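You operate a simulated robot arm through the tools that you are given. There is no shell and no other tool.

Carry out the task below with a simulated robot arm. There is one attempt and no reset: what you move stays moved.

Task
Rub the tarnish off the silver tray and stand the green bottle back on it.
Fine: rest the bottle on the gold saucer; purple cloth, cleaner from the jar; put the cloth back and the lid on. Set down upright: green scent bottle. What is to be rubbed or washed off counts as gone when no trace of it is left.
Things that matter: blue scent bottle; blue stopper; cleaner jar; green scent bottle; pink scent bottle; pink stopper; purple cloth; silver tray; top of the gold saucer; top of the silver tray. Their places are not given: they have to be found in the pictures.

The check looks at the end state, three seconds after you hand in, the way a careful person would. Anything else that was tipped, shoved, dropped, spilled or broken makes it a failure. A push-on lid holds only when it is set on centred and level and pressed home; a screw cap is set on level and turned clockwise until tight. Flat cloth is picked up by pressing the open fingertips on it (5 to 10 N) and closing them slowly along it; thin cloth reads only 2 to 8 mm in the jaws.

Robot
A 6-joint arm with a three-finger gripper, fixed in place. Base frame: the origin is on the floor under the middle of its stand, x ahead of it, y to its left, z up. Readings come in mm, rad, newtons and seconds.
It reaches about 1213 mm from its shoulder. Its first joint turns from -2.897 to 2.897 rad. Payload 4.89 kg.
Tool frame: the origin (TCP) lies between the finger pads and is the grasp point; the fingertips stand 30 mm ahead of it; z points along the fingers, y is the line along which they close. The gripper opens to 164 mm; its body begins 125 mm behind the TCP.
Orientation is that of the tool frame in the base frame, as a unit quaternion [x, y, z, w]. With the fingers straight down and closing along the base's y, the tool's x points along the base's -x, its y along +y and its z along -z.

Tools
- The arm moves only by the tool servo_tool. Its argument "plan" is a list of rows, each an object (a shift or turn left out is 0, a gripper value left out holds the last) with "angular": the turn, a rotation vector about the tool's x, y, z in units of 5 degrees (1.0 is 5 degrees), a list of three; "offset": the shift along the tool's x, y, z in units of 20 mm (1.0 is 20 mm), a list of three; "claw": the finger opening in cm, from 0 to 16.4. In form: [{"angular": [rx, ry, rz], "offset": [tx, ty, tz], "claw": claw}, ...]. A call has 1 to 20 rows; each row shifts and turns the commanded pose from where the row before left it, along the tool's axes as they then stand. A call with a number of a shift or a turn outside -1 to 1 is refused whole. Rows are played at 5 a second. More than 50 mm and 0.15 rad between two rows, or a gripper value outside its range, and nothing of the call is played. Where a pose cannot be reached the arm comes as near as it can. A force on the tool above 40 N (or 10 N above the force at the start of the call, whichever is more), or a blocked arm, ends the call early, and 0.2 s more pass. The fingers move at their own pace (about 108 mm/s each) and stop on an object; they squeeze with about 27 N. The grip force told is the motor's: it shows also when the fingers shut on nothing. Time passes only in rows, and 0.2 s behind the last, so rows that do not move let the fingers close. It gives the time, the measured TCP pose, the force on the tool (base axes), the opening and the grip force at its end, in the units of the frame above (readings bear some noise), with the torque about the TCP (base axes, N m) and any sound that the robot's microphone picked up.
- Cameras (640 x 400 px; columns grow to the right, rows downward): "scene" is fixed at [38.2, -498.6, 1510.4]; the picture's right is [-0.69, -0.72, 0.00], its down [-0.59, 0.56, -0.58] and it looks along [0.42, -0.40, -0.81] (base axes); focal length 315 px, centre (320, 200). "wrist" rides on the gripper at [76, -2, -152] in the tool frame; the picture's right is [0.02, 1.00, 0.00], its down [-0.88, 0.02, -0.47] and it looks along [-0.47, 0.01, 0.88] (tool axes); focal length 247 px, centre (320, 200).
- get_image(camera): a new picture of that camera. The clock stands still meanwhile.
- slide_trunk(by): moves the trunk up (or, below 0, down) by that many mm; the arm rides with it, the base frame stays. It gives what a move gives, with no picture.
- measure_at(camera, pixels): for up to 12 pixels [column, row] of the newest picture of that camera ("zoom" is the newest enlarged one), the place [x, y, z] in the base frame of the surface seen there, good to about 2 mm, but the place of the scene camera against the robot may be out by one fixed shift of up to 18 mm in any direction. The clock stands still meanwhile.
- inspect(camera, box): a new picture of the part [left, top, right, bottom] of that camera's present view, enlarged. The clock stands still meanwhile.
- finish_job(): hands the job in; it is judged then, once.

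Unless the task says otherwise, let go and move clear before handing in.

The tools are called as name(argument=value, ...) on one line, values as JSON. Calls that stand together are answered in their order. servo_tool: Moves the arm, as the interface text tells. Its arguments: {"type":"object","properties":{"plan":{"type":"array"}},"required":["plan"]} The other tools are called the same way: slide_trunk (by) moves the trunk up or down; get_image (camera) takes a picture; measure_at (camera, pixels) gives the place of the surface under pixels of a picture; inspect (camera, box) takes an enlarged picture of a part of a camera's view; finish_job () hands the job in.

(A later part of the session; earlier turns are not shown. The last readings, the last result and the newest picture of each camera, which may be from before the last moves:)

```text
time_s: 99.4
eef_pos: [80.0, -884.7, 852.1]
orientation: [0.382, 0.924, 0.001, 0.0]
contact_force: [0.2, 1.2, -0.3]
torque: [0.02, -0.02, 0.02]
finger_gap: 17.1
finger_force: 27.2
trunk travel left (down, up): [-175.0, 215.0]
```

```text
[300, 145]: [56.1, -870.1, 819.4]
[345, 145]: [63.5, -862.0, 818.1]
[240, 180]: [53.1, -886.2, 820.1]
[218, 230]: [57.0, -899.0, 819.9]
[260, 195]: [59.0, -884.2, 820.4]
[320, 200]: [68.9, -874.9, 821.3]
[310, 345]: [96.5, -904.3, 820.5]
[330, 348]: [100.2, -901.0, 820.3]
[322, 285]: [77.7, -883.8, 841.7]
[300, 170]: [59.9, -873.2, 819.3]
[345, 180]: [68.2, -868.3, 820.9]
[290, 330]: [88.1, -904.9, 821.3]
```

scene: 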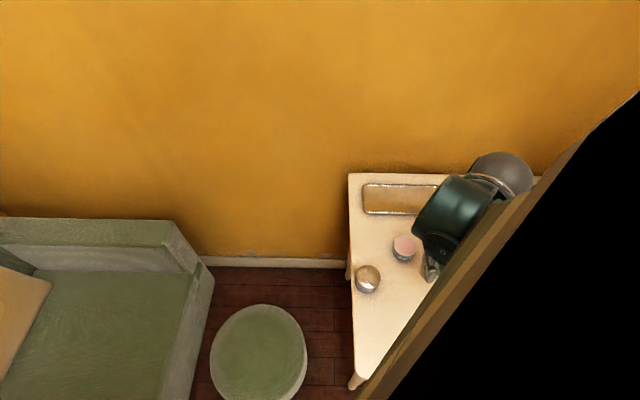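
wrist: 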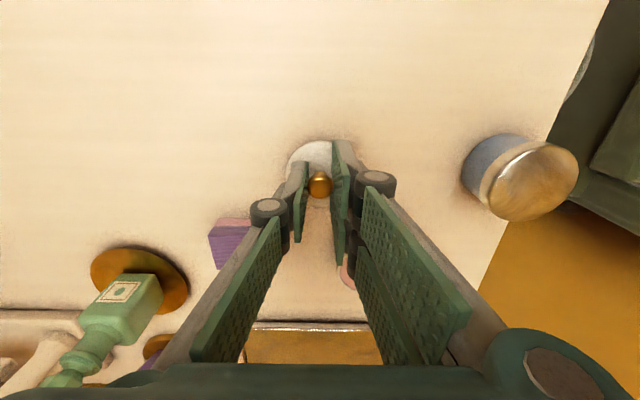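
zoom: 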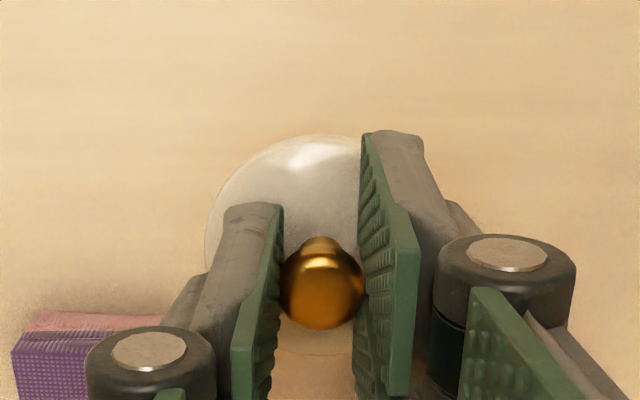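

The lid is level (top z≈819–821 all round). Now I'll shift it over the jar: 45.5 mm along tool y and -76.6 mm along tool x.

servo_tool(plan=[{"offset": [-0.6, 0.35, 0]}, {"offset": [-0.7, 0.42, 0]}, {"offset": [-0.7, 0.42, 0]}, {"offset": [-0.7, 0.42, 0]}, {"offset": [-0.7, 0.42, 0]}, {"offset": [-0.43, 0.245, 0]}, {"offset": [0, 0, 0]}, {"offset": [0, 0, 0]}])

get_image(camera="wrist")

inspect(camera="wrist", box=[256, 100, 384, 220])

get_image(camera="scene")

```text
time_s: 101.2
eef_pos: [166.9, -907.6, 851.6]
orientation: [0.382, 0.924, 0.0, 0.0]
contact_force: [-0.1, 0.4, -0.3]
torque: [0.02, 0.04, 0.01]
finger_gap: 17.0
finger_force: 26.9
trunk travel left (down, up): [-175.0, 215.0]
```

```text
taken
```

wrist: 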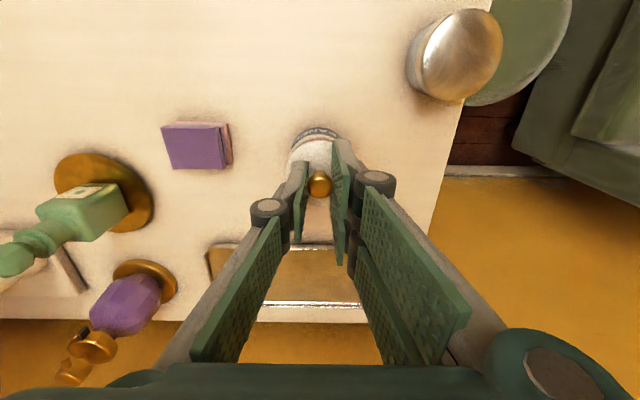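

```text
3.33 times, centred on (320, 160) of wrist
```

zoom: 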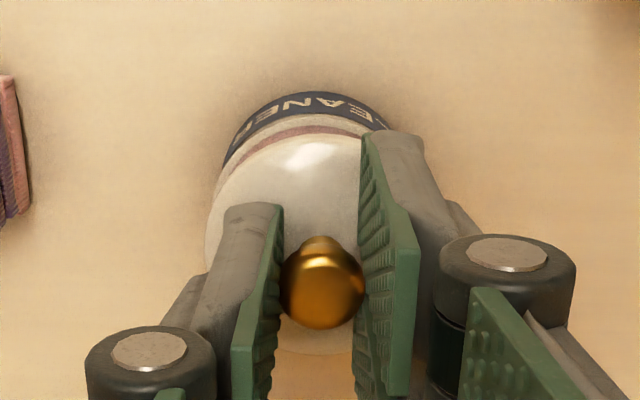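

```text
taken
```

scene: 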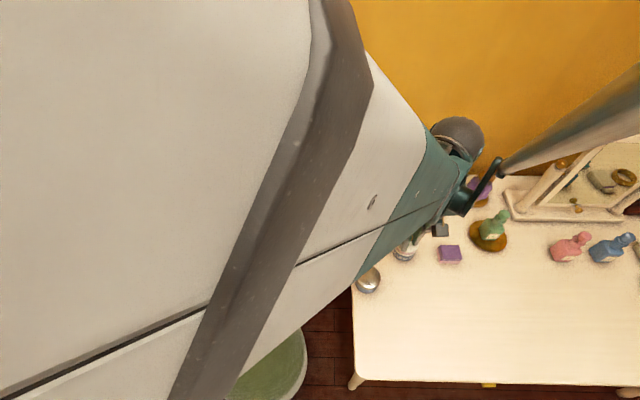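

measure_at(camera="zoom", pixels=[[300, 138], [340, 138], [215, 200], [225, 180], [260, 150], [305, 118], [340, 120], [240, 155], [222, 175], [310, 348], [330, 350], [210, 240]])

```text
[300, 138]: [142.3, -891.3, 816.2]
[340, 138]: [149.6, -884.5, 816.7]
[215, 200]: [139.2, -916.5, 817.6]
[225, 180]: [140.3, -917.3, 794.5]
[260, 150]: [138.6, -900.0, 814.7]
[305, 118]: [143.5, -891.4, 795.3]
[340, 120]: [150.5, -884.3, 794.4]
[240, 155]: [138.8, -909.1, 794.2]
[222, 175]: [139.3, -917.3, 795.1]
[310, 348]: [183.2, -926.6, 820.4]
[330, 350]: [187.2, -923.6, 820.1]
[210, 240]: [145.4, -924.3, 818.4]
```

Lid edge and jar rim fit concentric within about 0.7 mm. I'll descend 14 mm and then in small steps.

servo_tool(plan=[{"offset": [0, 0, 0.3]}, {"offset": [0, 0, 0.3]}, {"offset": [0, 0, 0.15]}, {"offset": [0, 0, 0]}])

inspect(camera="wrist", box=[256, 100, 384, 220])

```text
time_s: 102.2
eef_pos: [166.5, -907.5, 836.4]
orientation: [0.382, 0.924, 0.0, -0.001]
contact_force: [-0.2, 0.3, 0.5]
torque: [-0.01, 0.04, -0.01]
finger_gap: 17.2
finger_force: 26.6
trunk travel left (down, up): [-175.0, 215.0]
```

```text
3.33 times, centred on (320, 160) of wrist
```

zoom: 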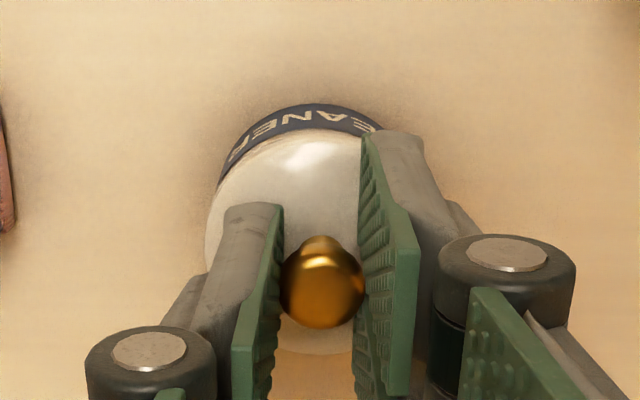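

The lid is just above the rim and looks centred. Stepping down 1 mm at a time with force checks.

servo_tool(plan=[{"offset": [0, 0, 0.05]}, {"offset": [0, 0, 0]}])

servo_tool(plan=[{"offset": [0, 0, 0.05]}, {"offset": [0, 0, 0]}])

servo_tool(plan=[{"offset": [0, 0, 0.05]}, {"offset": [0, 0, 0]}])

```text
time_s: 102.8
eef_pos: [166.1, -907.5, 836.2]
orientation: [0.383, 0.924, 0.0, 0.0]
contact_force: [0.3, 0.3, -1.6]
torque: [0.02, 0.0, -0.03]
finger_gap: 17.1
finger_force: 26.9
trunk travel left (down, up): [-175.0, 215.0]
```

```text
time_s: 103.4
eef_pos: [165.2, -908.0, 834.7]
orientation: [0.382, 0.924, 0.0, -0.001]
contact_force: [0.5, -1.0, -0.4]
torque: [-0.02, -0.01, 0.0]
finger_gap: 17.0
finger_force: 26.9
trunk travel left (down, up): [-175.0, 215.0]
```

```text
time_s: 104.0
eef_pos: [165.0, -907.0, 833.9]
orientation: [0.382, 0.924, -0.001, 0.001]
contact_force: [-4.1, -10.9, 22.2]
torque: [-0.36, -0.01, -0.05]
finger_gap: 16.9
finger_force: 27.2
trunk travel left (down, up): [-175.0, 215.0]
heard: snap
```

The microphone heard a snap at 22 N: the lid has gone home. I'll relax the pressure slightly and check the view before releasing.

servo_tool(plan=[{"offset": [0, 0, -0.04]}, {"offset": [0, 0, 0]}])

inspect(camera="wrist", box=[256, 100, 384, 220])

```text
time_s: 104.6
eef_pos: [165.9, -907.4, 834.0]
orientation: [0.383, 0.924, 0.0, 0.0]
contact_force: [-3.0, -7.8, 15.7]
torque: [-0.25, -0.05, -0.04]
finger_gap: 17.2
finger_force: 27.0
trunk travel left (down, up): [-175.0, 215.0]
```

```text
3.33 times, centred on (320, 160) of wrist
```

zoom: 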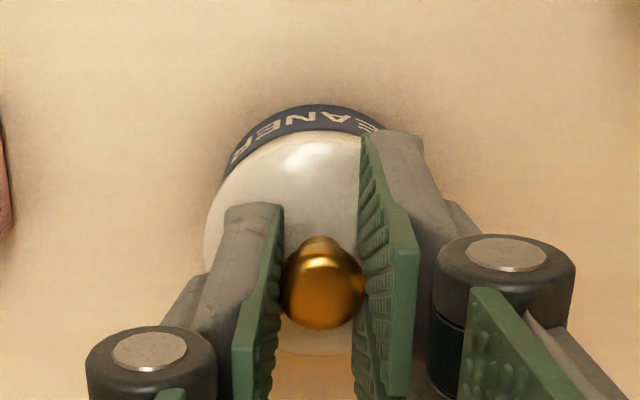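

The lid sits on the jar, still under 15 N. I'll ease another 1 mm and then open the fingers slowly.

servo_tool(plan=[{"offset": [0, 0, -0.06]}, {"offset": [0, 0, 0]}])

servo_tool(plan=[{"claw": 1.7}, {"claw": 1.8}, {"claw": 1.9}, {"claw": 2.1}, {"claw": 2.4}, {"claw": 2.8}, {"claw": 3.4}, {"claw": 4.0}, {"claw": 4.5}, {"claw": 4.5}])

inspect(camera="wrist", box=[256, 100, 384, 220])

```text
time_s: 105.2
eef_pos: [166.9, -907.4, 835.3]
orientation: [0.382, 0.924, 0.0, 0.0]
contact_force: [0.9, 0.2, -0.1]
torque: [0.01, 0.0, -0.04]
finger_gap: 17.1
finger_force: 27.1
trunk travel left (down, up): [-175.0, 215.0]
heard: snap
```

```text
time_s: 107.4
eef_pos: [166.3, -907.5, 835.8]
orientation: [0.383, 0.924, -0.001, -0.001]
contact_force: [-0.5, 0.4, 0.7]
torque: [-0.02, 0.01, 0.01]
finger_gap: 45.0
finger_force: 0.1
trunk travel left (down, up): [-175.0, 215.0]
heard: snap
```

```text
3.33 times, centred on (320, 160) of wrist
```

zoom: 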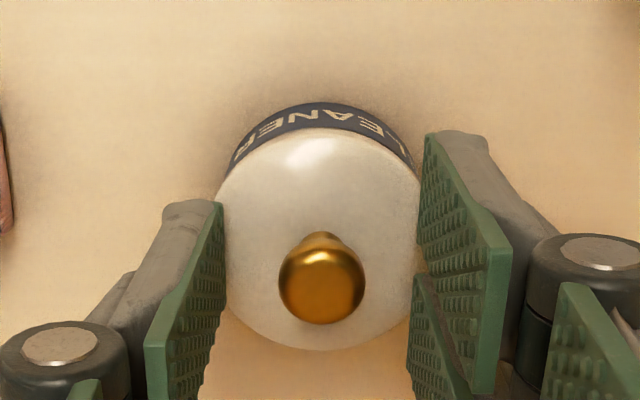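

Three snaps were heard (press, easing up, release), so I must verify whether the lid is really home. I'll measure the lid's top and the jar.

measure_at(camera="zoom", pixels=[[220, 200], [320, 133], [412, 185], [320, 345], [250, 300], [380, 300], [320, 215], [270, 180], [370, 180], [322, 285], [320, 128], [320, 118]])

inspect(camera="scene", box=[370, 210, 450, 290])

```text
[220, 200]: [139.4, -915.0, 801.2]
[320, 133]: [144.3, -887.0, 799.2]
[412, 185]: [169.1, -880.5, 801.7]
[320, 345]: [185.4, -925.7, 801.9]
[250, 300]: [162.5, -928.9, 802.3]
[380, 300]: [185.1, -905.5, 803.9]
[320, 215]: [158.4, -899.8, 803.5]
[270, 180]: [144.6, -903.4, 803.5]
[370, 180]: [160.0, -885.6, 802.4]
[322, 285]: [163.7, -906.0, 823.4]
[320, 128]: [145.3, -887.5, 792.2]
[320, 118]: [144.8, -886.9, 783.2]
```

```text
5.00 times, centred on (410, 250) of scene
```

zoom: 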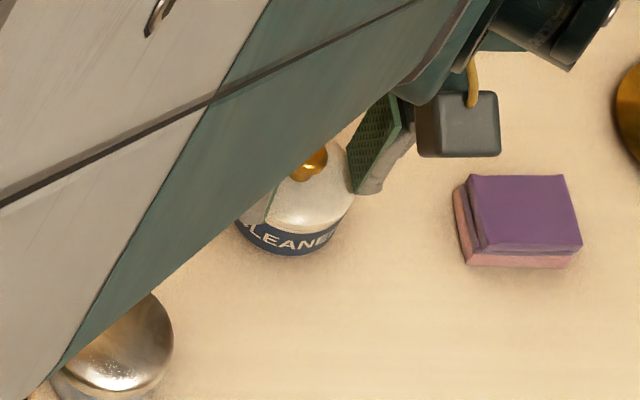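

The lid lies level (top z≈802–803.5), but I want to be sure it is pressed home without pulling it again. I'll rise clear, close the fingers and press straight down on the knob.

servo_tool(plan=[{"offset": [0, 0, -0.5]}, {"offset": [0, 0, -0.8]}, {"offset": [0, 0, -0.8]}, {"offset": [0, 0, -0.4]}, {"offset": [0, 0, 0], "claw": 2}, {"claw": 0}, {"claw": 0}, {"claw": 0}])

get_image(camera="wrist")

inspect(camera="wrist", box=[256, 100, 384, 220])

```text
time_s: 109.2
eef_pos: [167.4, -907.0, 886.0]
orientation: [0.383, 0.924, 0.0, 0.0]
contact_force: [0.3, -0.1, -0.3]
torque: [-0.01, -0.02, 0.0]
finger_gap: 0.2
finger_force: 27.5
trunk travel left (down, up): [-175.0, 215.0]
```

```text
taken
```

wrist: 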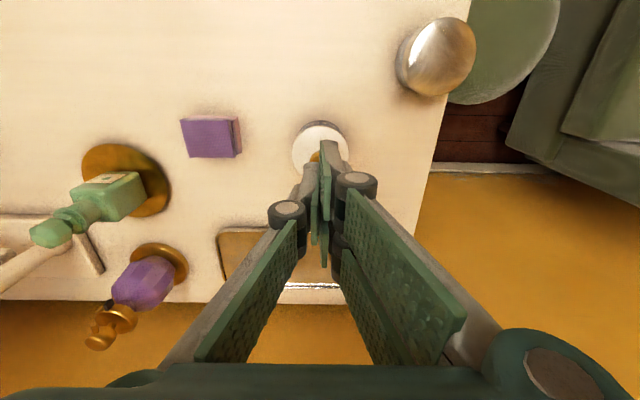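

```text
3.33 times, centred on (320, 160) of wrist
```

zoom: 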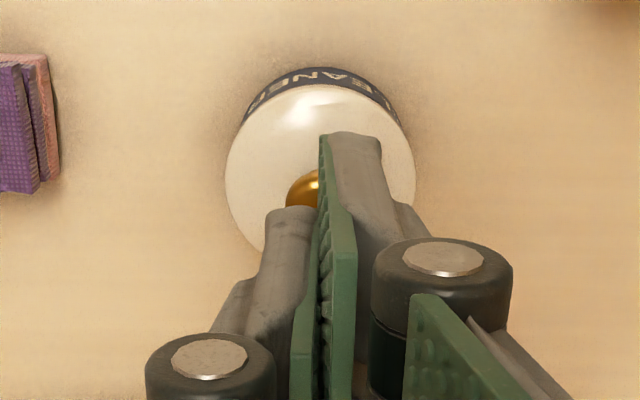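

The closed tips are right above the knob. I'll descend 29 mm and then press in small steps.

servo_tool(plan=[{"offset": [0, -0.05, 0.6]}, {"offset": [0, 0, 0.5]}, {"offset": [0, 0, 0.3]}, {"offset": [0, 0, 0]}])

servo_tool(plan=[{"offset": [0, 0, 0.07]}, {"offset": [0, 0, 0.07]}, {"offset": [0, 0, 0]}])

servo_tool(plan=[{"offset": [0, 0, 0.05]}, {"offset": [0, 0, 0]}])

```text
time_s: 110.2
eef_pos: [164.9, -909.0, 857.8]
orientation: [0.383, 0.924, 0.0, 0.0]
contact_force: [0.8, -1.0, -0.8]
torque: [-0.02, 0.01, 0.0]
finger_gap: 0.0
finger_force: 27.1
trunk travel left (down, up): [-175.0, 215.0]
```

```text
time_s: 111.0
eef_pos: [165.3, -908.0, 854.0]
orientation: [0.382, 0.924, 0.001, 0.0]
contact_force: [-0.4, -0.2, -0.1]
torque: [-0.01, -0.04, -0.02]
finger_gap: 0.0
finger_force: 27.1
trunk travel left (down, up): [-175.0, 215.0]
```

```text
time_s: 111.6
eef_pos: [165.9, -907.0, 853.8]
orientation: [0.383, 0.924, 0.0, -0.001]
contact_force: [-0.3, 0.2, -0.7]
torque: [-0.02, 0.04, 0.0]
finger_gap: 0.0
finger_force: 27.4
trunk travel left (down, up): [-175.0, 215.0]
```

servo_tool(plan=[{"offset": [0, 0, 0.05]}, {"offset": [0, 0, 0]}])

servo_tool(plan=[{"offset": [0, 0, 0.05]}, {"offset": [0, 0, 0]}])

```text
time_s: 112.2
eef_pos: [165.9, -909.3, 852.0]
orientation: [0.383, 0.924, 0.0, 0.001]
contact_force: [-0.2, -0.1, -0.3]
torque: [0.01, 0.02, 0.03]
finger_gap: 0.0
finger_force: 26.8
trunk travel left (down, up): [-175.0, 215.0]
```

```text
time_s: 112.8
eef_pos: [165.5, -908.4, 851.3]
orientation: [0.382, 0.924, 0.0, 0.0]
contact_force: [0.4, 0.8, -0.4]
torque: [0.01, 0.01, 0.03]
finger_gap: 0.0
finger_force: 27.4
trunk travel left (down, up): [-175.0, 215.0]
```

No contact at tip height ≈821 yet; continuing in 1 mm steps.

servo_tool(plan=[{"offset": [0, 0, 0.05]}, {"offset": [0, 0, 0]}])

servo_tool(plan=[{"offset": [0, 0, 0.05]}, {"offset": [0, 0, 0]}])

inspect(camera="wrist", box=[256, 100, 384, 220])

```text
time_s: 113.4
eef_pos: [165.0, -907.4, 850.6]
orientation: [0.383, 0.924, 0.0, 0.0]
contact_force: [0.0, -0.1, 0.5]
torque: [-0.01, -0.03, -0.03]
finger_gap: 0.1
finger_force: 26.9
trunk travel left (down, up): [-175.0, 215.0]
```

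```text
time_s: 114.0
eef_pos: [164.8, -908.7, 848.7]
orientation: [0.383, 0.924, 0.0, 0.0]
contact_force: [-0.1, -0.5, 0.2]
torque: [0.0, 0.04, 0.01]
finger_gap: 0.0
finger_force: 27.2
trunk travel left (down, up): [-175.0, 215.0]
```

```text
3.33 times, centred on (320, 160) of wrist
```

zoom: 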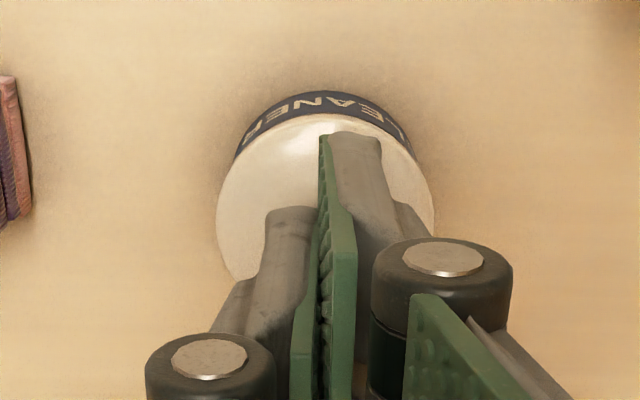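

Tips read ≈818.7 without contact, so the rounded closed tips are probably a few mm shorter; I'll keep stepping carefully.

servo_tool(plan=[{"offset": [0, 0, 0.05]}, {"offset": [0, 0, 0]}])

servo_tool(plan=[{"offset": [0, 0, 0.05]}, {"offset": [0, 0, 0]}])

servo_tool(plan=[{"offset": [0, 0, 0.05]}, {"offset": [0, 0, 0]}])

```text
time_s: 114.6
eef_pos: [165.9, -908.8, 849.3]
orientation: [0.383, 0.924, -0.001, 0.0]
contact_force: [0.6, -1.2, 5.1]
torque: [-0.01, -0.03, -0.02]
finger_gap: 5.9
finger_force: 27.2
trunk travel left (down, up): [-175.0, 215.0]
```

```text
time_s: 115.2
eef_pos: [165.5, -908.6, 849.0]
orientation: [0.383, 0.924, 0.0, 0.001]
contact_force: [2.9, -3.9, 18.0]
torque: [-0.1, -0.11, -0.02]
finger_gap: 5.8
finger_force: 26.3
trunk travel left (down, up): [-175.0, 215.0]
```

```text
time_s: 115.8
eef_pos: [165.0, -906.9, 847.8]
orientation: [0.382, 0.924, -0.001, 0.001]
contact_force: [4.3, -9.9, 36.1]
torque: [-0.27, -0.18, 0.01]
finger_gap: 5.9
finger_force: 27.2
trunk travel left (down, up): [-175.0, 215.0]
```

Pressed with 36 N and no further snap, so the lid was already home. I'll withdraw upward gently and listen.

servo_tool(plan=[{"offset": [0, 0, -0.05]}, {"offset": [0, 0, -0.05]}, {"offset": [0, 0, -0.05]}, {"offset": [0, 0, -0.1]}, {"offset": [0, 0, -0.2]}, {"offset": [0, 0, -0.4]}, {"offset": [0, 0, -0.8]}, {"offset": [0, 0, -0.8]}, {"offset": [0, 0, 0]}])

inspect(camera="wrist", box=[256, 100, 384, 220])

```text
time_s: 117.8
eef_pos: [165.8, -908.9, 897.0]
orientation: [0.383, 0.924, 0.0, 0.0]
contact_force: [0.4, -0.3, 0.0]
torque: [0.01, 0.0, 0.01]
finger_gap: 0.0
finger_force: 26.9
trunk travel left (down, up): [-175.0, 215.0]
```

```text
3.33 times, centred on (320, 160) of wrist
```

zoom: 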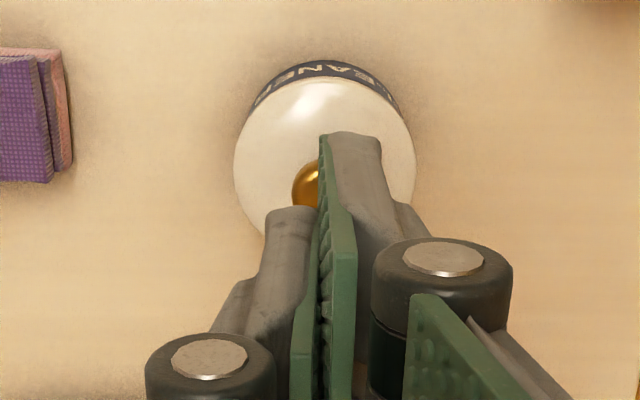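

No snap on withdrawal. I'll open a little, back off forward, and measure the lid and jar to verify seating and position.

servo_tool(plan=[{"offset": [0.5, 0, -0.8], "claw": 4}, {"offset": [0.8, 0, -0.8], "claw": 7}, {"offset": [0.8, 0, -0.5]}, {"offset": [0.8, 0, 0]}, {"offset": [0, 0, 0]}, {"offset": [0, 0, 0]}])

get_image(camera="wrist")

inspect(camera="wrist", box=[280, 130, 370, 220])

```text
time_s: 119.2
eef_pos: [125.4, -867.2, 938.2]
orientation: [0.382, 0.924, -0.001, 0.0]
contact_force: [0.6, 1.3, 1.4]
torque: [0.0, -0.01, 0.03]
finger_gap: 70.0
finger_force: 0.0
trunk travel left (down, up): [-175.0, 215.0]
```

```text
taken
```

wrist: 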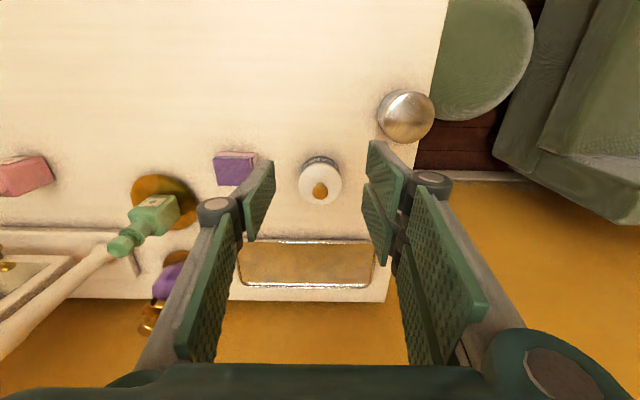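

```text
4.44 times, centred on (325, 175) of wrist
```

zoom: 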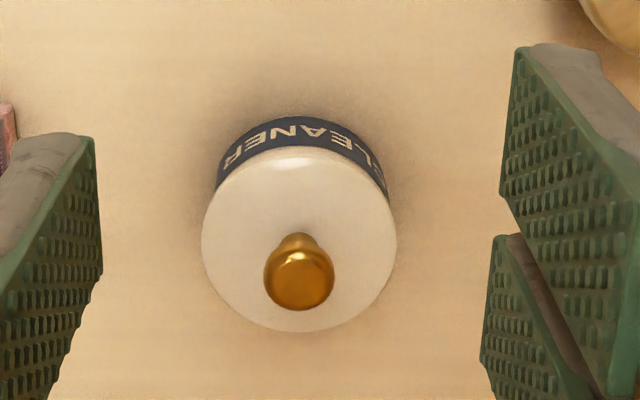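

measure_at(camera="zoom", pixels=[[206, 240], [393, 245], [300, 150], [300, 328], [230, 190], [370, 190], [240, 295], [360, 300], [298, 280], [300, 200], [250, 230], [350, 230]])

```text
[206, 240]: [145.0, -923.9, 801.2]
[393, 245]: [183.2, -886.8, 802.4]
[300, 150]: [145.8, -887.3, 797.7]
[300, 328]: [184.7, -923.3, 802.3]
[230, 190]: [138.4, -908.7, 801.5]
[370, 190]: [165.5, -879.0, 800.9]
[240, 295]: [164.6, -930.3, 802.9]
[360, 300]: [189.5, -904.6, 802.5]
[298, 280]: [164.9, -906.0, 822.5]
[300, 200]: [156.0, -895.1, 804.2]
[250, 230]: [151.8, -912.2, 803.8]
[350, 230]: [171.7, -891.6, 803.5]
```

The lid is level and centred within measurement error. Because of the odd extra snaps I'll do a gentle check: grip the knob again, and see whether a tiny lift brings the jar along (latched) or only the lid.

servo_tool(plan=[{"offset": [-0.95, 0, 0], "claw": 4.5}, {"offset": [-0.95, 0, 0]}, {"offset": [-0.97, 0, 0]}, {"offset": [0, 0, 0]}, {"offset": [0, 0, 0.8]}, {"offset": [0, 0, 0.8]}, {"offset": [0, 0, 0.8]}, {"offset": [0, 0, 0.8]}, {"offset": [0, 0, 0.8]}, {"offset": [0, 0, 0.7]}, {"offset": [0, 0, 0.35]}, {"offset": [0, 0, 0]}])

inspect(camera="wrist", box=[256, 100, 384, 220])

```text
time_s: 121.8
eef_pos: [165.2, -908.4, 837.0]
orientation: [0.383, 0.924, 0.0, 0.0]
contact_force: [-0.6, -0.5, -0.2]
torque: [0.01, 0.01, 0.04]
finger_gap: 45.0
finger_force: 0.0
trunk travel left (down, up): [-175.0, 215.0]
```

```text
3.33 times, centred on (320, 160) of wrist
```

zoom: 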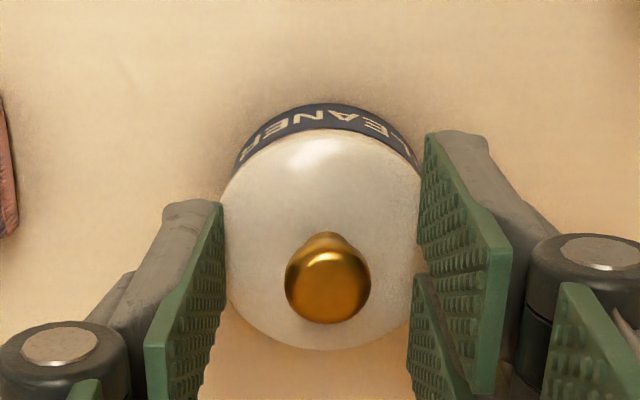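

The knob appears about 1.3 mm to the right of the finger centre; I'll shift, lower 1 mm, and close slowly.

servo_tool(plan=[{"offset": [0, 0.06, 0.05], "claw": 3.5}, {"claw": 3.0}, {"claw": 2.6}, {"claw": 2.3}, {"claw": 2.0}, {"claw": 1.8}, {"claw": 1.6}, {"claw": 1.3}, {"claw": 1.0}, {"claw": 1.0}])

```text
time_s: 124.0
eef_pos: [166.1, -906.9, 836.1]
orientation: [0.382, 0.924, 0.0, 0.0]
contact_force: [-0.1, -0.1, -0.1]
torque: [-0.03, 0.0, -0.02]
finger_gap: 17.0
finger_force: 27.3
trunk travel left (down, up): [-175.0, 215.0]
heard: snap
```

A snap was heard as the fingers closed on the knob, so gripping seems to disturb the latch. I'll raise a few mm very slowly to learn the state.

servo_tool(plan=[{"offset": [0, 0, -0.05]}, {"offset": [0, 0, 0]}, {"offset": [0, 0, 0]}])

servo_tool(plan=[{"offset": [0, 0, -0.05]}, {"offset": [0, 0, 0]}, {"offset": [0, 0, 0]}])

inspect(camera="wrist", box=[256, 100, 384, 220])

```text
time_s: 124.8
eef_pos: [166.3, -907.8, 837.1]
orientation: [0.383, 0.924, 0.0, 0.0]
contact_force: [0.7, -1.0, -0.1]
torque: [0.02, 0.03, -0.04]
finger_gap: 17.0
finger_force: 27.3
trunk travel left (down, up): [-175.0, 215.0]
```

```text
time_s: 125.6
eef_pos: [166.2, -907.2, 838.3]
orientation: [0.382, 0.924, 0.0, 0.0]
contact_force: [0.2, -0.1, 0.3]
torque: [-0.04, 0.02, 0.01]
finger_gap: 17.0
finger_force: 26.9
trunk travel left (down, up): [-175.0, 215.0]
```

```text
3.33 times, centred on (320, 160) of wrist
```

zoom: 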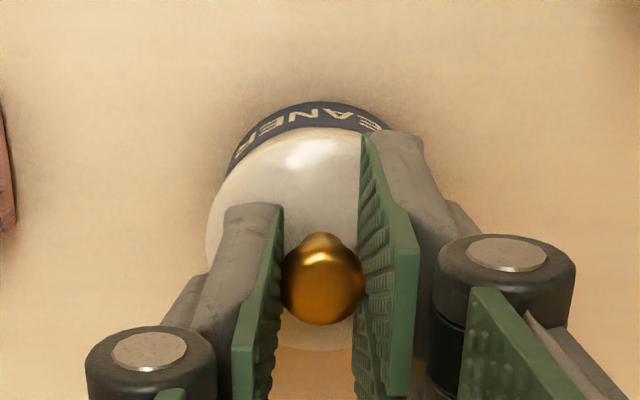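

Force stays ≈0 at 2 mm up, so the lid is free now; gripping popped it. I'll press it home again and this time open the fingers while still pressing.

servo_tool(plan=[{"offset": [0, 0, 0.05]}, {"offset": [0, 0, 0.05]}, {"offset": [0, 0, 0]}])

servo_tool(plan=[{"offset": [0, 0, 0.05]}, {"offset": [0, 0, 0]}])

servo_tool(plan=[{"offset": [0, 0, 0.05]}, {"offset": [0, 0, 0]}])

```text
time_s: 126.4
eef_pos: [166.2, -905.5, 837.6]
orientation: [0.382, 0.924, -0.001, 0.0]
contact_force: [0.2, 0.0, 0.0]
torque: [-0.02, 0.0, 0.0]
finger_gap: 16.9
finger_force: 26.7
trunk travel left (down, up): [-175.0, 215.0]
```

```text
time_s: 127.0
eef_pos: [164.7, -907.9, 836.0]
orientation: [0.383, 0.924, 0.0, 0.0]
contact_force: [0.4, -0.7, 5.8]
torque: [-0.07, -0.04, 0.04]
finger_gap: 17.0
finger_force: 27.3
trunk travel left (down, up): [-175.0, 215.0]
```

```text
time_s: 127.6
eef_pos: [167.1, -907.1, 836.2]
orientation: [0.382, 0.924, 0.0, 0.0]
contact_force: [0.5, -3.9, 20.1]
torque: [-0.16, -0.12, 0.0]
finger_gap: 17.0
finger_force: 26.7
trunk travel left (down, up): [-175.0, 215.0]
```

20 N and no snap yet. A little more pressure.

servo_tool(plan=[{"offset": [0, 0, 0.03]}, {"offset": [0, 0, 0]}])

```text
time_s: 128.2
eef_pos: [166.0, -905.2, 835.2]
orientation: [0.382, 0.924, -0.001, 0.0]
contact_force: [0.2, -4.4, 33.3]
torque: [-0.1, -0.08, 0.0]
finger_gap: 17.1
finger_force: 26.9
trunk travel left (down, up): [-175.0, 215.0]
```

33 N and still no snap, so I need to see what really happens. I'll take a picture now, then raise 5 mm and compare whether the jar comes along.

inspect(camera="wrist", box=[280, 120, 360, 180])

servo_tool(plan=[{"offset": [0, 0, -0.13]}, {"offset": [0, 0, -0.05]}, {"offset": [0, 0, -0.1]}, {"offset": [0, 0, -0.1]}, {"offset": [0, 0, 0]}, {"offset": [0, 0, 0]}])

inspect(camera="wrist", box=[280, 120, 360, 180])

```text
6.67 times, centred on (320, 150) of wrist
```

zoom: 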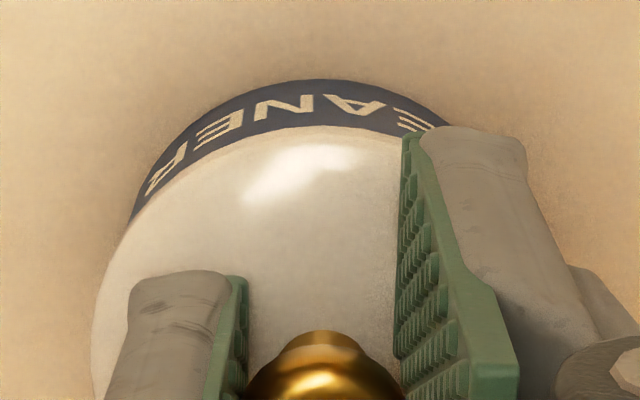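

```text
time_s: 129.6
eef_pos: [166.6, -907.8, 842.2]
orientation: [0.383, 0.924, 0.0, 0.0]
contact_force: [-0.2, 0.1, 0.5]
torque: [-0.03, -0.02, 0.03]
finger_gap: 16.7
finger_force: 26.8
trunk travel left (down, up): [-175.0, 215.0]
```

```text
6.67 times, centred on (320, 150) of wrist
```

zoom: 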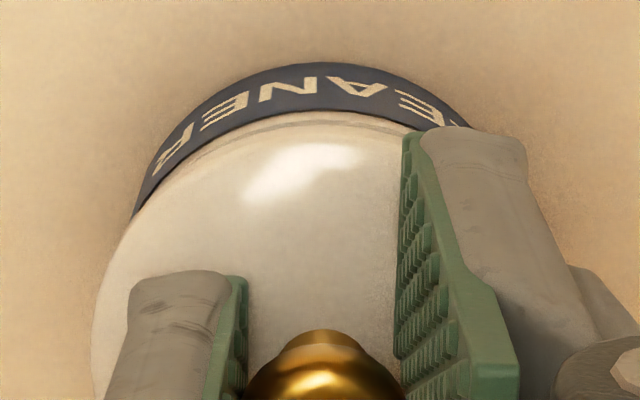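

The label moved relative to the lid: only the lid rises, so it is not latched. I'll raise to the earlier hover height and measure lid level and its alignment with the jar rim.

servo_tool(plan=[{"offset": [0, 0, -0.3]}, {"offset": [0, 0, -0.3]}, {"offset": [0, 0, 0]}])

inspect(camera="wrist", box=[256, 100, 384, 220])

```text
time_s: 130.4
eef_pos: [166.3, -907.5, 852.9]
orientation: [0.383, 0.924, 0.0, 0.0]
contact_force: [-0.4, 0.5, -0.3]
torque: [0.01, -0.02, -0.02]
finger_gap: 16.8
finger_force: 26.8
trunk travel left (down, up): [-175.0, 215.0]
```

```text
3.33 times, centred on (320, 160) of wrist
```

zoom: 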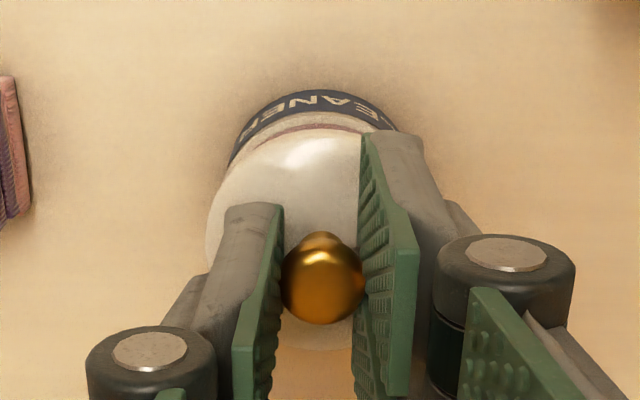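

measure_at(camera="zoom", pixels=[[300, 133], [345, 135], [225, 185], [215, 215], [250, 155], [310, 113], [345, 115], [240, 148], [226, 170], [310, 345], [335, 347], [270, 175]])

measure_at(camera="zoom", pixels=[[300, 160], [340, 190], [240, 200], [320, 200], [290, 325], [345, 330], [290, 200], [350, 160], [260, 112], [290, 100], [275, 118], [322, 280]])

```text
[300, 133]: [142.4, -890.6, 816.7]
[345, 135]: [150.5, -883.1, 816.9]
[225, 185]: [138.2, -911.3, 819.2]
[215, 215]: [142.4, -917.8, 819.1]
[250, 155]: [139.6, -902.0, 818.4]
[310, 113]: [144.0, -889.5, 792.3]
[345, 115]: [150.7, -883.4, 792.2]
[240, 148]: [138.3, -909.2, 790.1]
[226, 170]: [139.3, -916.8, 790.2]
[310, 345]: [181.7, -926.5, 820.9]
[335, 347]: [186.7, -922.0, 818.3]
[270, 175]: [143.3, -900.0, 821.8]
```

```text
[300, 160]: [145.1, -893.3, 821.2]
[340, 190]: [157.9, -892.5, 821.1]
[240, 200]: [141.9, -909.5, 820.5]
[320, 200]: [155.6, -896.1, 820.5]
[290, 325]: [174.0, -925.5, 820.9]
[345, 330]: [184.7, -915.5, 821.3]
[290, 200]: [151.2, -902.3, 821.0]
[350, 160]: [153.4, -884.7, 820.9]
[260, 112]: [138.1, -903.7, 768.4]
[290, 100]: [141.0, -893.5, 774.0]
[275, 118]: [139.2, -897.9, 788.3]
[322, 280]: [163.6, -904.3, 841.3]
```

The lid is level (z≈821 everywhere). I suspect a small sideways offset, so I'll zoom tightly on the lid edge and the jar rim and fit both circles.

inspect(camera="wrist", box=[292, 120, 372, 170])

```text
8.00 times, centred on (332, 145) of wrist
```

zoom: 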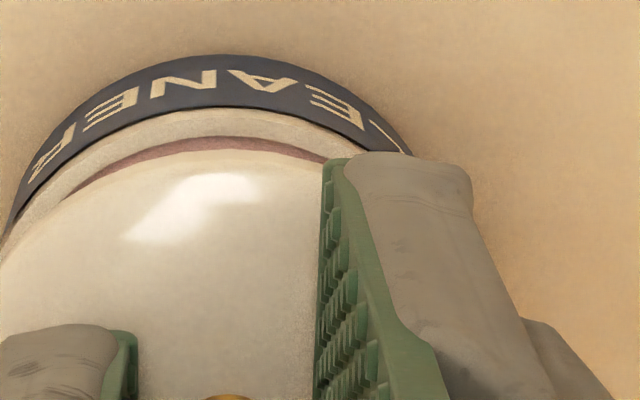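

measure_at(camera="zoom", pixels=[[235, 118], [150, 133], [80, 172], [30, 220], [300, 126], [345, 140], [190, 122], [110, 152], [55, 195], [270, 120]])

measure_at(camera="zoom", pixels=[[215, 156], [150, 170], [90, 198], [40, 235], [10, 265], [270, 158], [310, 166], [180, 162], [120, 182], [60, 218]])

```text
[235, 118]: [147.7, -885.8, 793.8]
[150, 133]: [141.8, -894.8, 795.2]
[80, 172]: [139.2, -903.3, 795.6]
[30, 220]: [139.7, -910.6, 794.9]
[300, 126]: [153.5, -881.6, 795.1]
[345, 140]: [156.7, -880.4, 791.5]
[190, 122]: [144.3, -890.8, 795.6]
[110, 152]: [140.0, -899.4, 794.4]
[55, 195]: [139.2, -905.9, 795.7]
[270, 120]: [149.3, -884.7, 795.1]
```

```text
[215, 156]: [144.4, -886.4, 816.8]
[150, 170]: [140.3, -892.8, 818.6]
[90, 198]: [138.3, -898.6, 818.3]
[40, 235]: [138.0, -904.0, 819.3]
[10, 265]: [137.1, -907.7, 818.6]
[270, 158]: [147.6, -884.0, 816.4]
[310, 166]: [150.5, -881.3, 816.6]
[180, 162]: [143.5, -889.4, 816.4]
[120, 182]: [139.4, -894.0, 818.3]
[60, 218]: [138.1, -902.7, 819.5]
```

Fitting both arcs from the same picture, the lid centre is about 1.8 mm too far toward the front of the jar centre (and 0.3 mm left). I'll correct by x -0.09, y +0.02, and lower again.

servo_tool(plan=[{"offset": [-0.09, 0.02, 0]}, {"offset": [0, 0, 0.3]}, {"offset": [0, 0, 0.3]}, {"offset": [0, 0, 0.13]}, {"offset": [0, 0, 0]}])

servo_tool(plan=[{"offset": [0, 0, 0.05]}, {"offset": [0, 0, 0]}])

servo_tool(plan=[{"offset": [0, 0, 0.05]}, {"offset": [0, 0, 0]}])

```text
time_s: 131.6
eef_pos: [168.3, -907.8, 838.8]
orientation: [0.383, 0.924, 0.0, 0.0]
contact_force: [-0.7, -0.1, -1.0]
torque: [-0.02, 0.0, 0.02]
finger_gap: 17.1
finger_force: 27.7
trunk travel left (down, up): [-175.0, 215.0]
```

```text
time_s: 132.2
eef_pos: [168.4, -908.0, 836.9]
orientation: [0.383, 0.924, 0.0, 0.0]
contact_force: [-0.8, 0.2, 0.1]
torque: [0.03, 0.04, 0.02]
finger_gap: 16.9
finger_force: 26.7
trunk travel left (down, up): [-175.0, 215.0]
```

```text
time_s: 132.8
eef_pos: [168.3, -907.9, 835.5]
orientation: [0.382, 0.924, 0.0, 0.0]
contact_force: [-0.2, -0.4, -0.3]
torque: [0.01, 0.03, 0.0]
finger_gap: 16.9
finger_force: 27.0
trunk travel left (down, up): [-175.0, 215.0]
```

servo_tool(plan=[{"offset": [0, 0, 0.05]}, {"offset": [0, 0, 0]}])

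servo_tool(plan=[{"offset": [0, 0, 0.04]}, {"offset": [0, 0, 0]}])

```text
time_s: 133.4
eef_pos: [166.9, -907.9, 835.8]
orientation: [0.383, 0.924, 0.0, 0.0]
contact_force: [-0.1, 0.4, 0.3]
torque: [0.01, 0.04, -0.03]
finger_gap: 16.7
finger_force: 27.6
trunk travel left (down, up): [-175.0, 215.0]
```

```text
time_s: 134.0
eef_pos: [168.6, -908.6, 834.9]
orientation: [0.383, 0.924, 0.0, 0.001]
contact_force: [0.3, 0.2, 2.3]
torque: [-0.05, -0.06, -0.02]
finger_gap: 16.7
finger_force: 26.7
trunk travel left (down, up): [-175.0, 215.0]
```

Touching at 2.3 N. Pressing further in small steps, listening for the snap.

servo_tool(plan=[{"offset": [0, 0, 0.04]}, {"offset": [0, 0, 0]}])

servo_tool(plan=[{"offset": [0, 0, 0.03]}, {"offset": [0, 0, 0]}])

```text
time_s: 134.6
eef_pos: [167.6, -908.7, 834.2]
orientation: [0.382, 0.924, 0.0, 0.0]
contact_force: [1.1, -2.5, 14.2]
torque: [-0.11, -0.1, -0.01]
finger_gap: 16.8
finger_force: 27.3
trunk travel left (down, up): [-175.0, 215.0]
```

```text
time_s: 135.2
eef_pos: [167.7, -908.9, 834.3]
orientation: [0.383, 0.924, 0.0, 0.0]
contact_force: [1.1, -2.4, 23.7]
torque: [-0.12, -0.13, -0.02]
finger_gap: 16.9
finger_force: 27.1
trunk travel left (down, up): [-175.0, 215.0]
```

23.7 N and no snap. With lid and jar in contact I can compare their edges directly; zooming in.

inspect(camera="wrist", box=[284, 122, 364, 172])

inspect(camera="scene", box=[385, 225, 425, 265])

```text
8.00 times, centred on (324, 147) of wrist
```

zoom: 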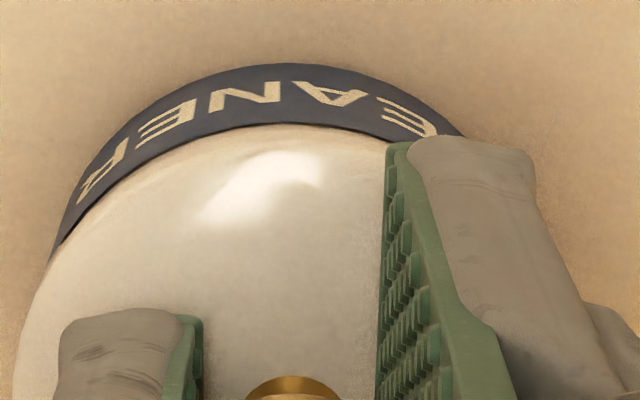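

```text
10.00 times, centred on (405, 245) of scene
```

zoom: 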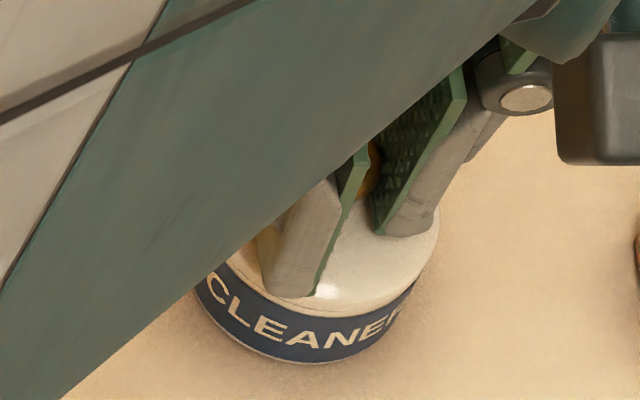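

measure_at(camera="zoom", pixels=[[300, 290], [310, 330], [345, 355], [250, 330], [380, 340], [225, 310], [205, 290], [405, 315], [425, 250], [436, 225], [415, 270], [435, 245]])

inspect(camera="wrist", box=[284, 122, 364, 172])

```text
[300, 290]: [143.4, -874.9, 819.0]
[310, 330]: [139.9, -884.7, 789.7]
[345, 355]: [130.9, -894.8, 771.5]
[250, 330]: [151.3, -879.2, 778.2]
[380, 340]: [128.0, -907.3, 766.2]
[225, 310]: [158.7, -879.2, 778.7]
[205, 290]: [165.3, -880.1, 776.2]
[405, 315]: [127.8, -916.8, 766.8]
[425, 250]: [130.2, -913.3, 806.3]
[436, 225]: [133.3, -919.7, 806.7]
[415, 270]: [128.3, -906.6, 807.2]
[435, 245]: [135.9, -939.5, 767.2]
```

```text
8.00 times, centred on (324, 147) of wrist
```

zoom: 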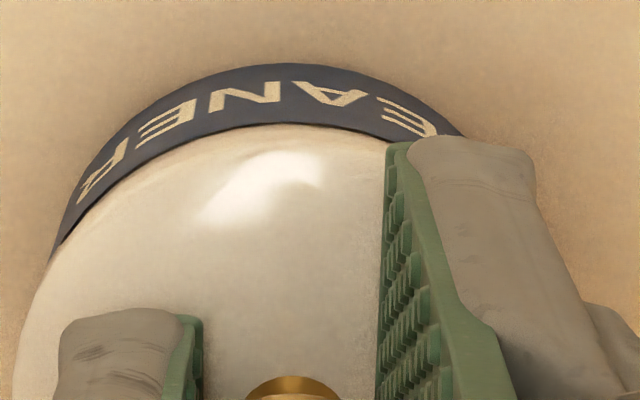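

I'll zoom strongly on the left and front junctions between the lid's and the jar's walls to see any overhang step.

inspect(camera="wrist", box=[284, 128, 316, 160])

inspect(camera="wrist", box=[310, 125, 344, 150])

```text
12.50 times, centred on (300, 144) of wrist
```

zoom: 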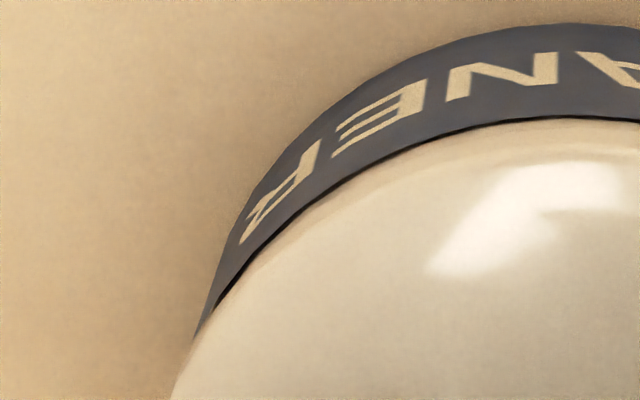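

```text
16.00 times, centred on (327, 138) of wrist
```

zoom: 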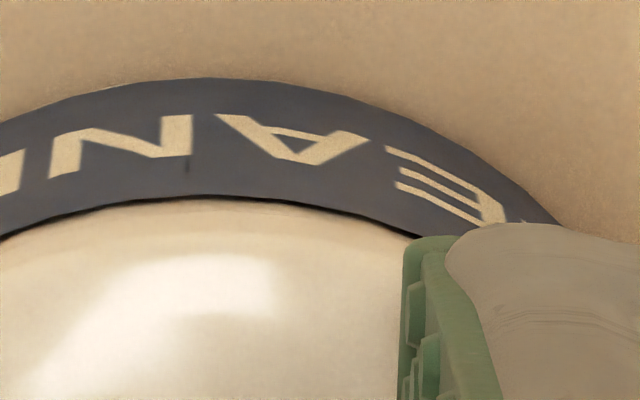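

TCP height at this force (≈834.2) now equals that of the first snap, whereas the second press was ~1.6 mm higher (misaligned). So it is in the right place now; I'll press harder for the snap.

servo_tool(plan=[{"offset": [0, 0, 0.03]}, {"offset": [0, 0, 0]}])

servo_tool(plan=[{"offset": [0, 0, 0.015]}, {"offset": [0, 0, 0]}])

```text
time_s: 135.8
eef_pos: [168.3, -906.5, 834.0]
orientation: [0.383, 0.924, 0.0, 0.0]
contact_force: [0.8, -3.0, 35.1]
torque: [-0.13, -0.09, 0.0]
finger_gap: 16.7
finger_force: 27.2
trunk travel left (down, up): [-175.0, 215.0]
```

```text
time_s: 136.4
eef_pos: [167.5, -907.7, 834.4]
orientation: [0.382, 0.924, 0.001, 0.001]
contact_force: [-0.1, -1.8, 33.6]
torque: [-0.05, -0.04, 0.02]
finger_gap: 16.6
finger_force: 26.8
trunk travel left (down, up): [-175.0, 215.0]
```

35 N without a snap, and the knob begins to slip in the pads. I'll ease off, release the lid where it rests, and measure it free of the fingers.

servo_tool(plan=[{"offset": [0, 0, -0.08]}, {"offset": [0, 0, -0.02]}, {"offset": [0, 0, 0]}])

servo_tool(plan=[{"claw": 1.7}, {"claw": 1.8}, {"claw": 1.9}, {"claw": 2.1}, {"claw": 2.4}, {"claw": 2.8}, {"claw": 3.4}, {"claw": 4.0}, {"claw": 4.5}, {"claw": 4.5}])

inspect(camera="wrist", box=[280, 120, 360, 220])

```text
time_s: 137.2
eef_pos: [166.8, -908.3, 834.9]
orientation: [0.383, 0.924, 0.0, 0.001]
contact_force: [0.0, 0.7, 0.6]
torque: [-0.02, 0.03, 0.0]
finger_gap: 16.5
finger_force: 27.0
trunk travel left (down, up): [-175.0, 215.0]
```

```text
time_s: 139.4
eef_pos: [167.7, -908.3, 835.3]
orientation: [0.382, 0.924, 0.001, 0.0]
contact_force: [0.7, -0.4, -0.4]
torque: [-0.01, 0.0, -0.03]
finger_gap: 44.9
finger_force: 0.2
trunk travel left (down, up): [-175.0, 215.0]
heard: snap
```

```text
4.00 times, centred on (320, 170) of wrist
```

zoom: 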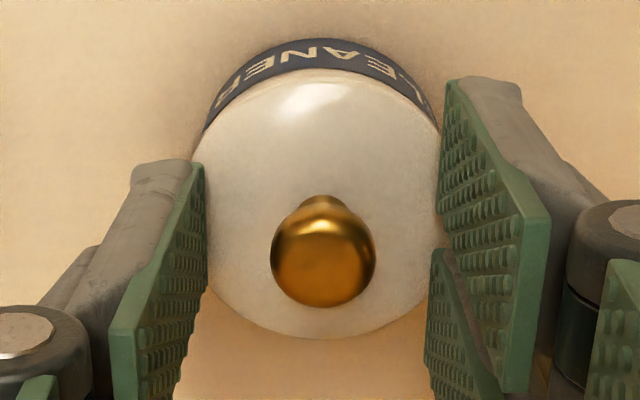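

A snap was heard on release again, as before; gripping the knob pops the lid and releasing lets it settle home. As a final safe step I'll again rise, close the fingers, and press straight down on the knob without gripping.

servo_tool(plan=[{"offset": [0, 0, -0.5]}, {"offset": [0, 0, -0.8]}, {"offset": [0, 0, -0.8]}, {"offset": [0, 0, -0.4]}, {"offset": [0, 0, 0], "claw": 2}, {"claw": 0}, {"claw": 0}, {"claw": 0}])

inspect(camera="wrist", box=[256, 100, 384, 220])

```text
time_s: 141.2
eef_pos: [168.1, -908.4, 884.3]
orientation: [0.382, 0.924, 0.0, 0.0]
contact_force: [0.2, 0.1, 1.0]
torque: [0.02, -0.02, -0.04]
finger_gap: 0.3
finger_force: 27.5
trunk travel left (down, up): [-175.0, 215.0]
```

```text
3.33 times, centred on (320, 160) of wrist
```

zoom: 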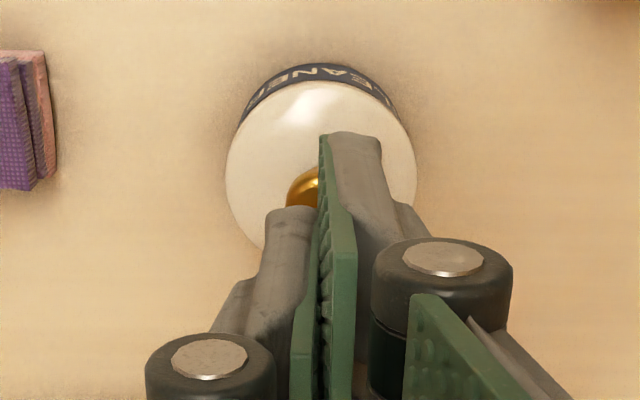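

Aligned as before. Descending to just above the knob and pressing in steps.

servo_tool(plan=[{"offset": [0, 0, 0.7]}, {"offset": [0, 0, 0.6]}, {"offset": [0, 0, 0.3]}, {"offset": [0, 0, 0]}])

servo_tool(plan=[{"offset": [0, 0, 0.05]}, {"offset": [0, 0, 0.05]}, {"offset": [0, 0, 0]}])

servo_tool(plan=[{"offset": [0, 0, 0.05]}, {"offset": [0, 0, 0]}])

```text
time_s: 142.2
eef_pos: [167.1, -907.6, 851.7]
orientation: [0.383, 0.924, 0.0, 0.0]
contact_force: [0.7, 0.0, -0.5]
torque: [-0.01, 0.02, -0.01]
finger_gap: 0.0
finger_force: 27.1
trunk travel left (down, up): [-175.0, 215.0]
```

```text
time_s: 143.0
eef_pos: [167.6, -908.5, 850.0]
orientation: [0.382, 0.924, 0.0, 0.0]
contact_force: [-0.5, 1.2, -0.4]
torque: [0.04, 0.01, 0.02]
finger_gap: 0.0
finger_force: 26.9
trunk travel left (down, up): [-175.0, 215.0]
```

```text
time_s: 143.6
eef_pos: [167.4, -908.5, 849.4]
orientation: [0.383, 0.924, 0.001, 0.0]
contact_force: [-0.6, -0.1, 2.5]
torque: [0.0, 0.01, -0.03]
finger_gap: 6.1
finger_force: 26.9
trunk travel left (down, up): [-175.0, 215.0]
```

servo_tool(plan=[{"offset": [0, 0, 0.05]}, {"offset": [0, 0, 0]}])

servo_tool(plan=[{"offset": [0, 0, 0.05]}, {"offset": [0, 0, 0]}])

```text
time_s: 144.2
eef_pos: [168.1, -907.3, 848.7]
orientation: [0.382, 0.924, 0.0, 0.001]
contact_force: [1.4, -3.2, 14.4]
torque: [-0.05, -0.05, 0.03]
finger_gap: 6.2
finger_force: 26.7
trunk travel left (down, up): [-175.0, 215.0]
```

```text
time_s: 144.8
eef_pos: [168.2, -908.1, 848.3]
orientation: [0.383, 0.924, -0.001, 0.0]
contact_force: [2.2, -9.9, 32.0]
torque: [-0.23, -0.13, -0.03]
finger_gap: 5.8
finger_force: 26.9
trunk travel left (down, up): [-175.0, 215.0]
```

Pressed at 32 N with no state change, as expected for a lid that's home. Withdrawing gently straight up.

servo_tool(plan=[{"offset": [0, 0, -0.05]}, {"offset": [0, 0, -0.05]}, {"offset": [0, 0, -0.05]}, {"offset": [0, 0, -0.1]}, {"offset": [0, 0, -0.2]}, {"offset": [0, 0, -0.4]}, {"offset": [0, 0, -0.8]}, {"offset": [0, 0, -0.8]}, {"offset": [0, 0, -0.8]}, {"offset": [0.5, 0, -0.8], "claw": 4}, {"offset": [0.8, 0, -0.4], "claw": 7}, {"offset": [0.8, 0, 0]}, {"offset": [0, 0, 0]}])

get_image(camera="wrist")

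inspect(camera="wrist", box=[280, 120, 370, 200])

```text
time_s: 147.6
eef_pos: [137.8, -877.5, 937.5]
orientation: [0.382, 0.924, 0.0, 0.0]
contact_force: [0.9, 0.5, 0.5]
torque: [-0.03, 0.01, 0.01]
finger_gap: 70.1
finger_force: 0.1
trunk travel left (down, up): [-175.0, 215.0]
```

```text
taken
```

wrist: 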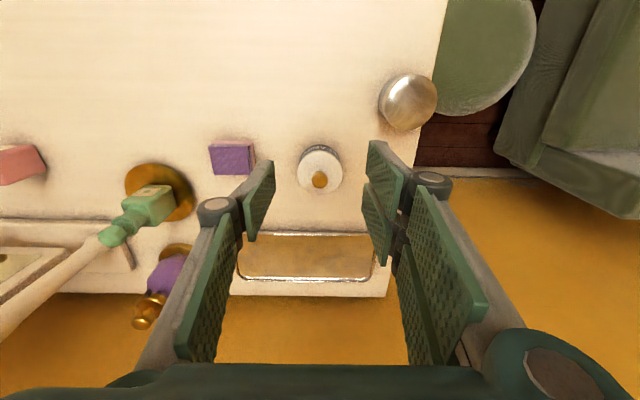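

```text
5.00 times, centred on (325, 160) of wrist
```

zoom: 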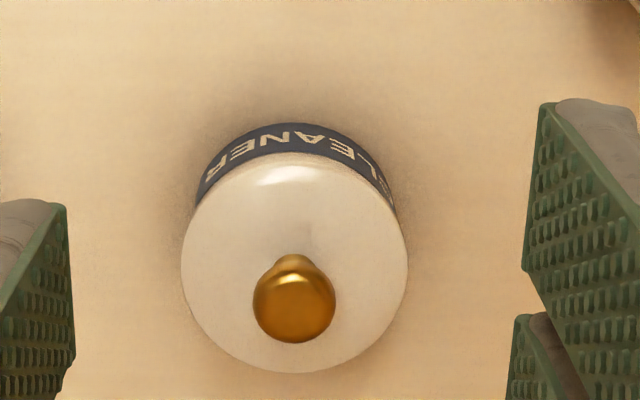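

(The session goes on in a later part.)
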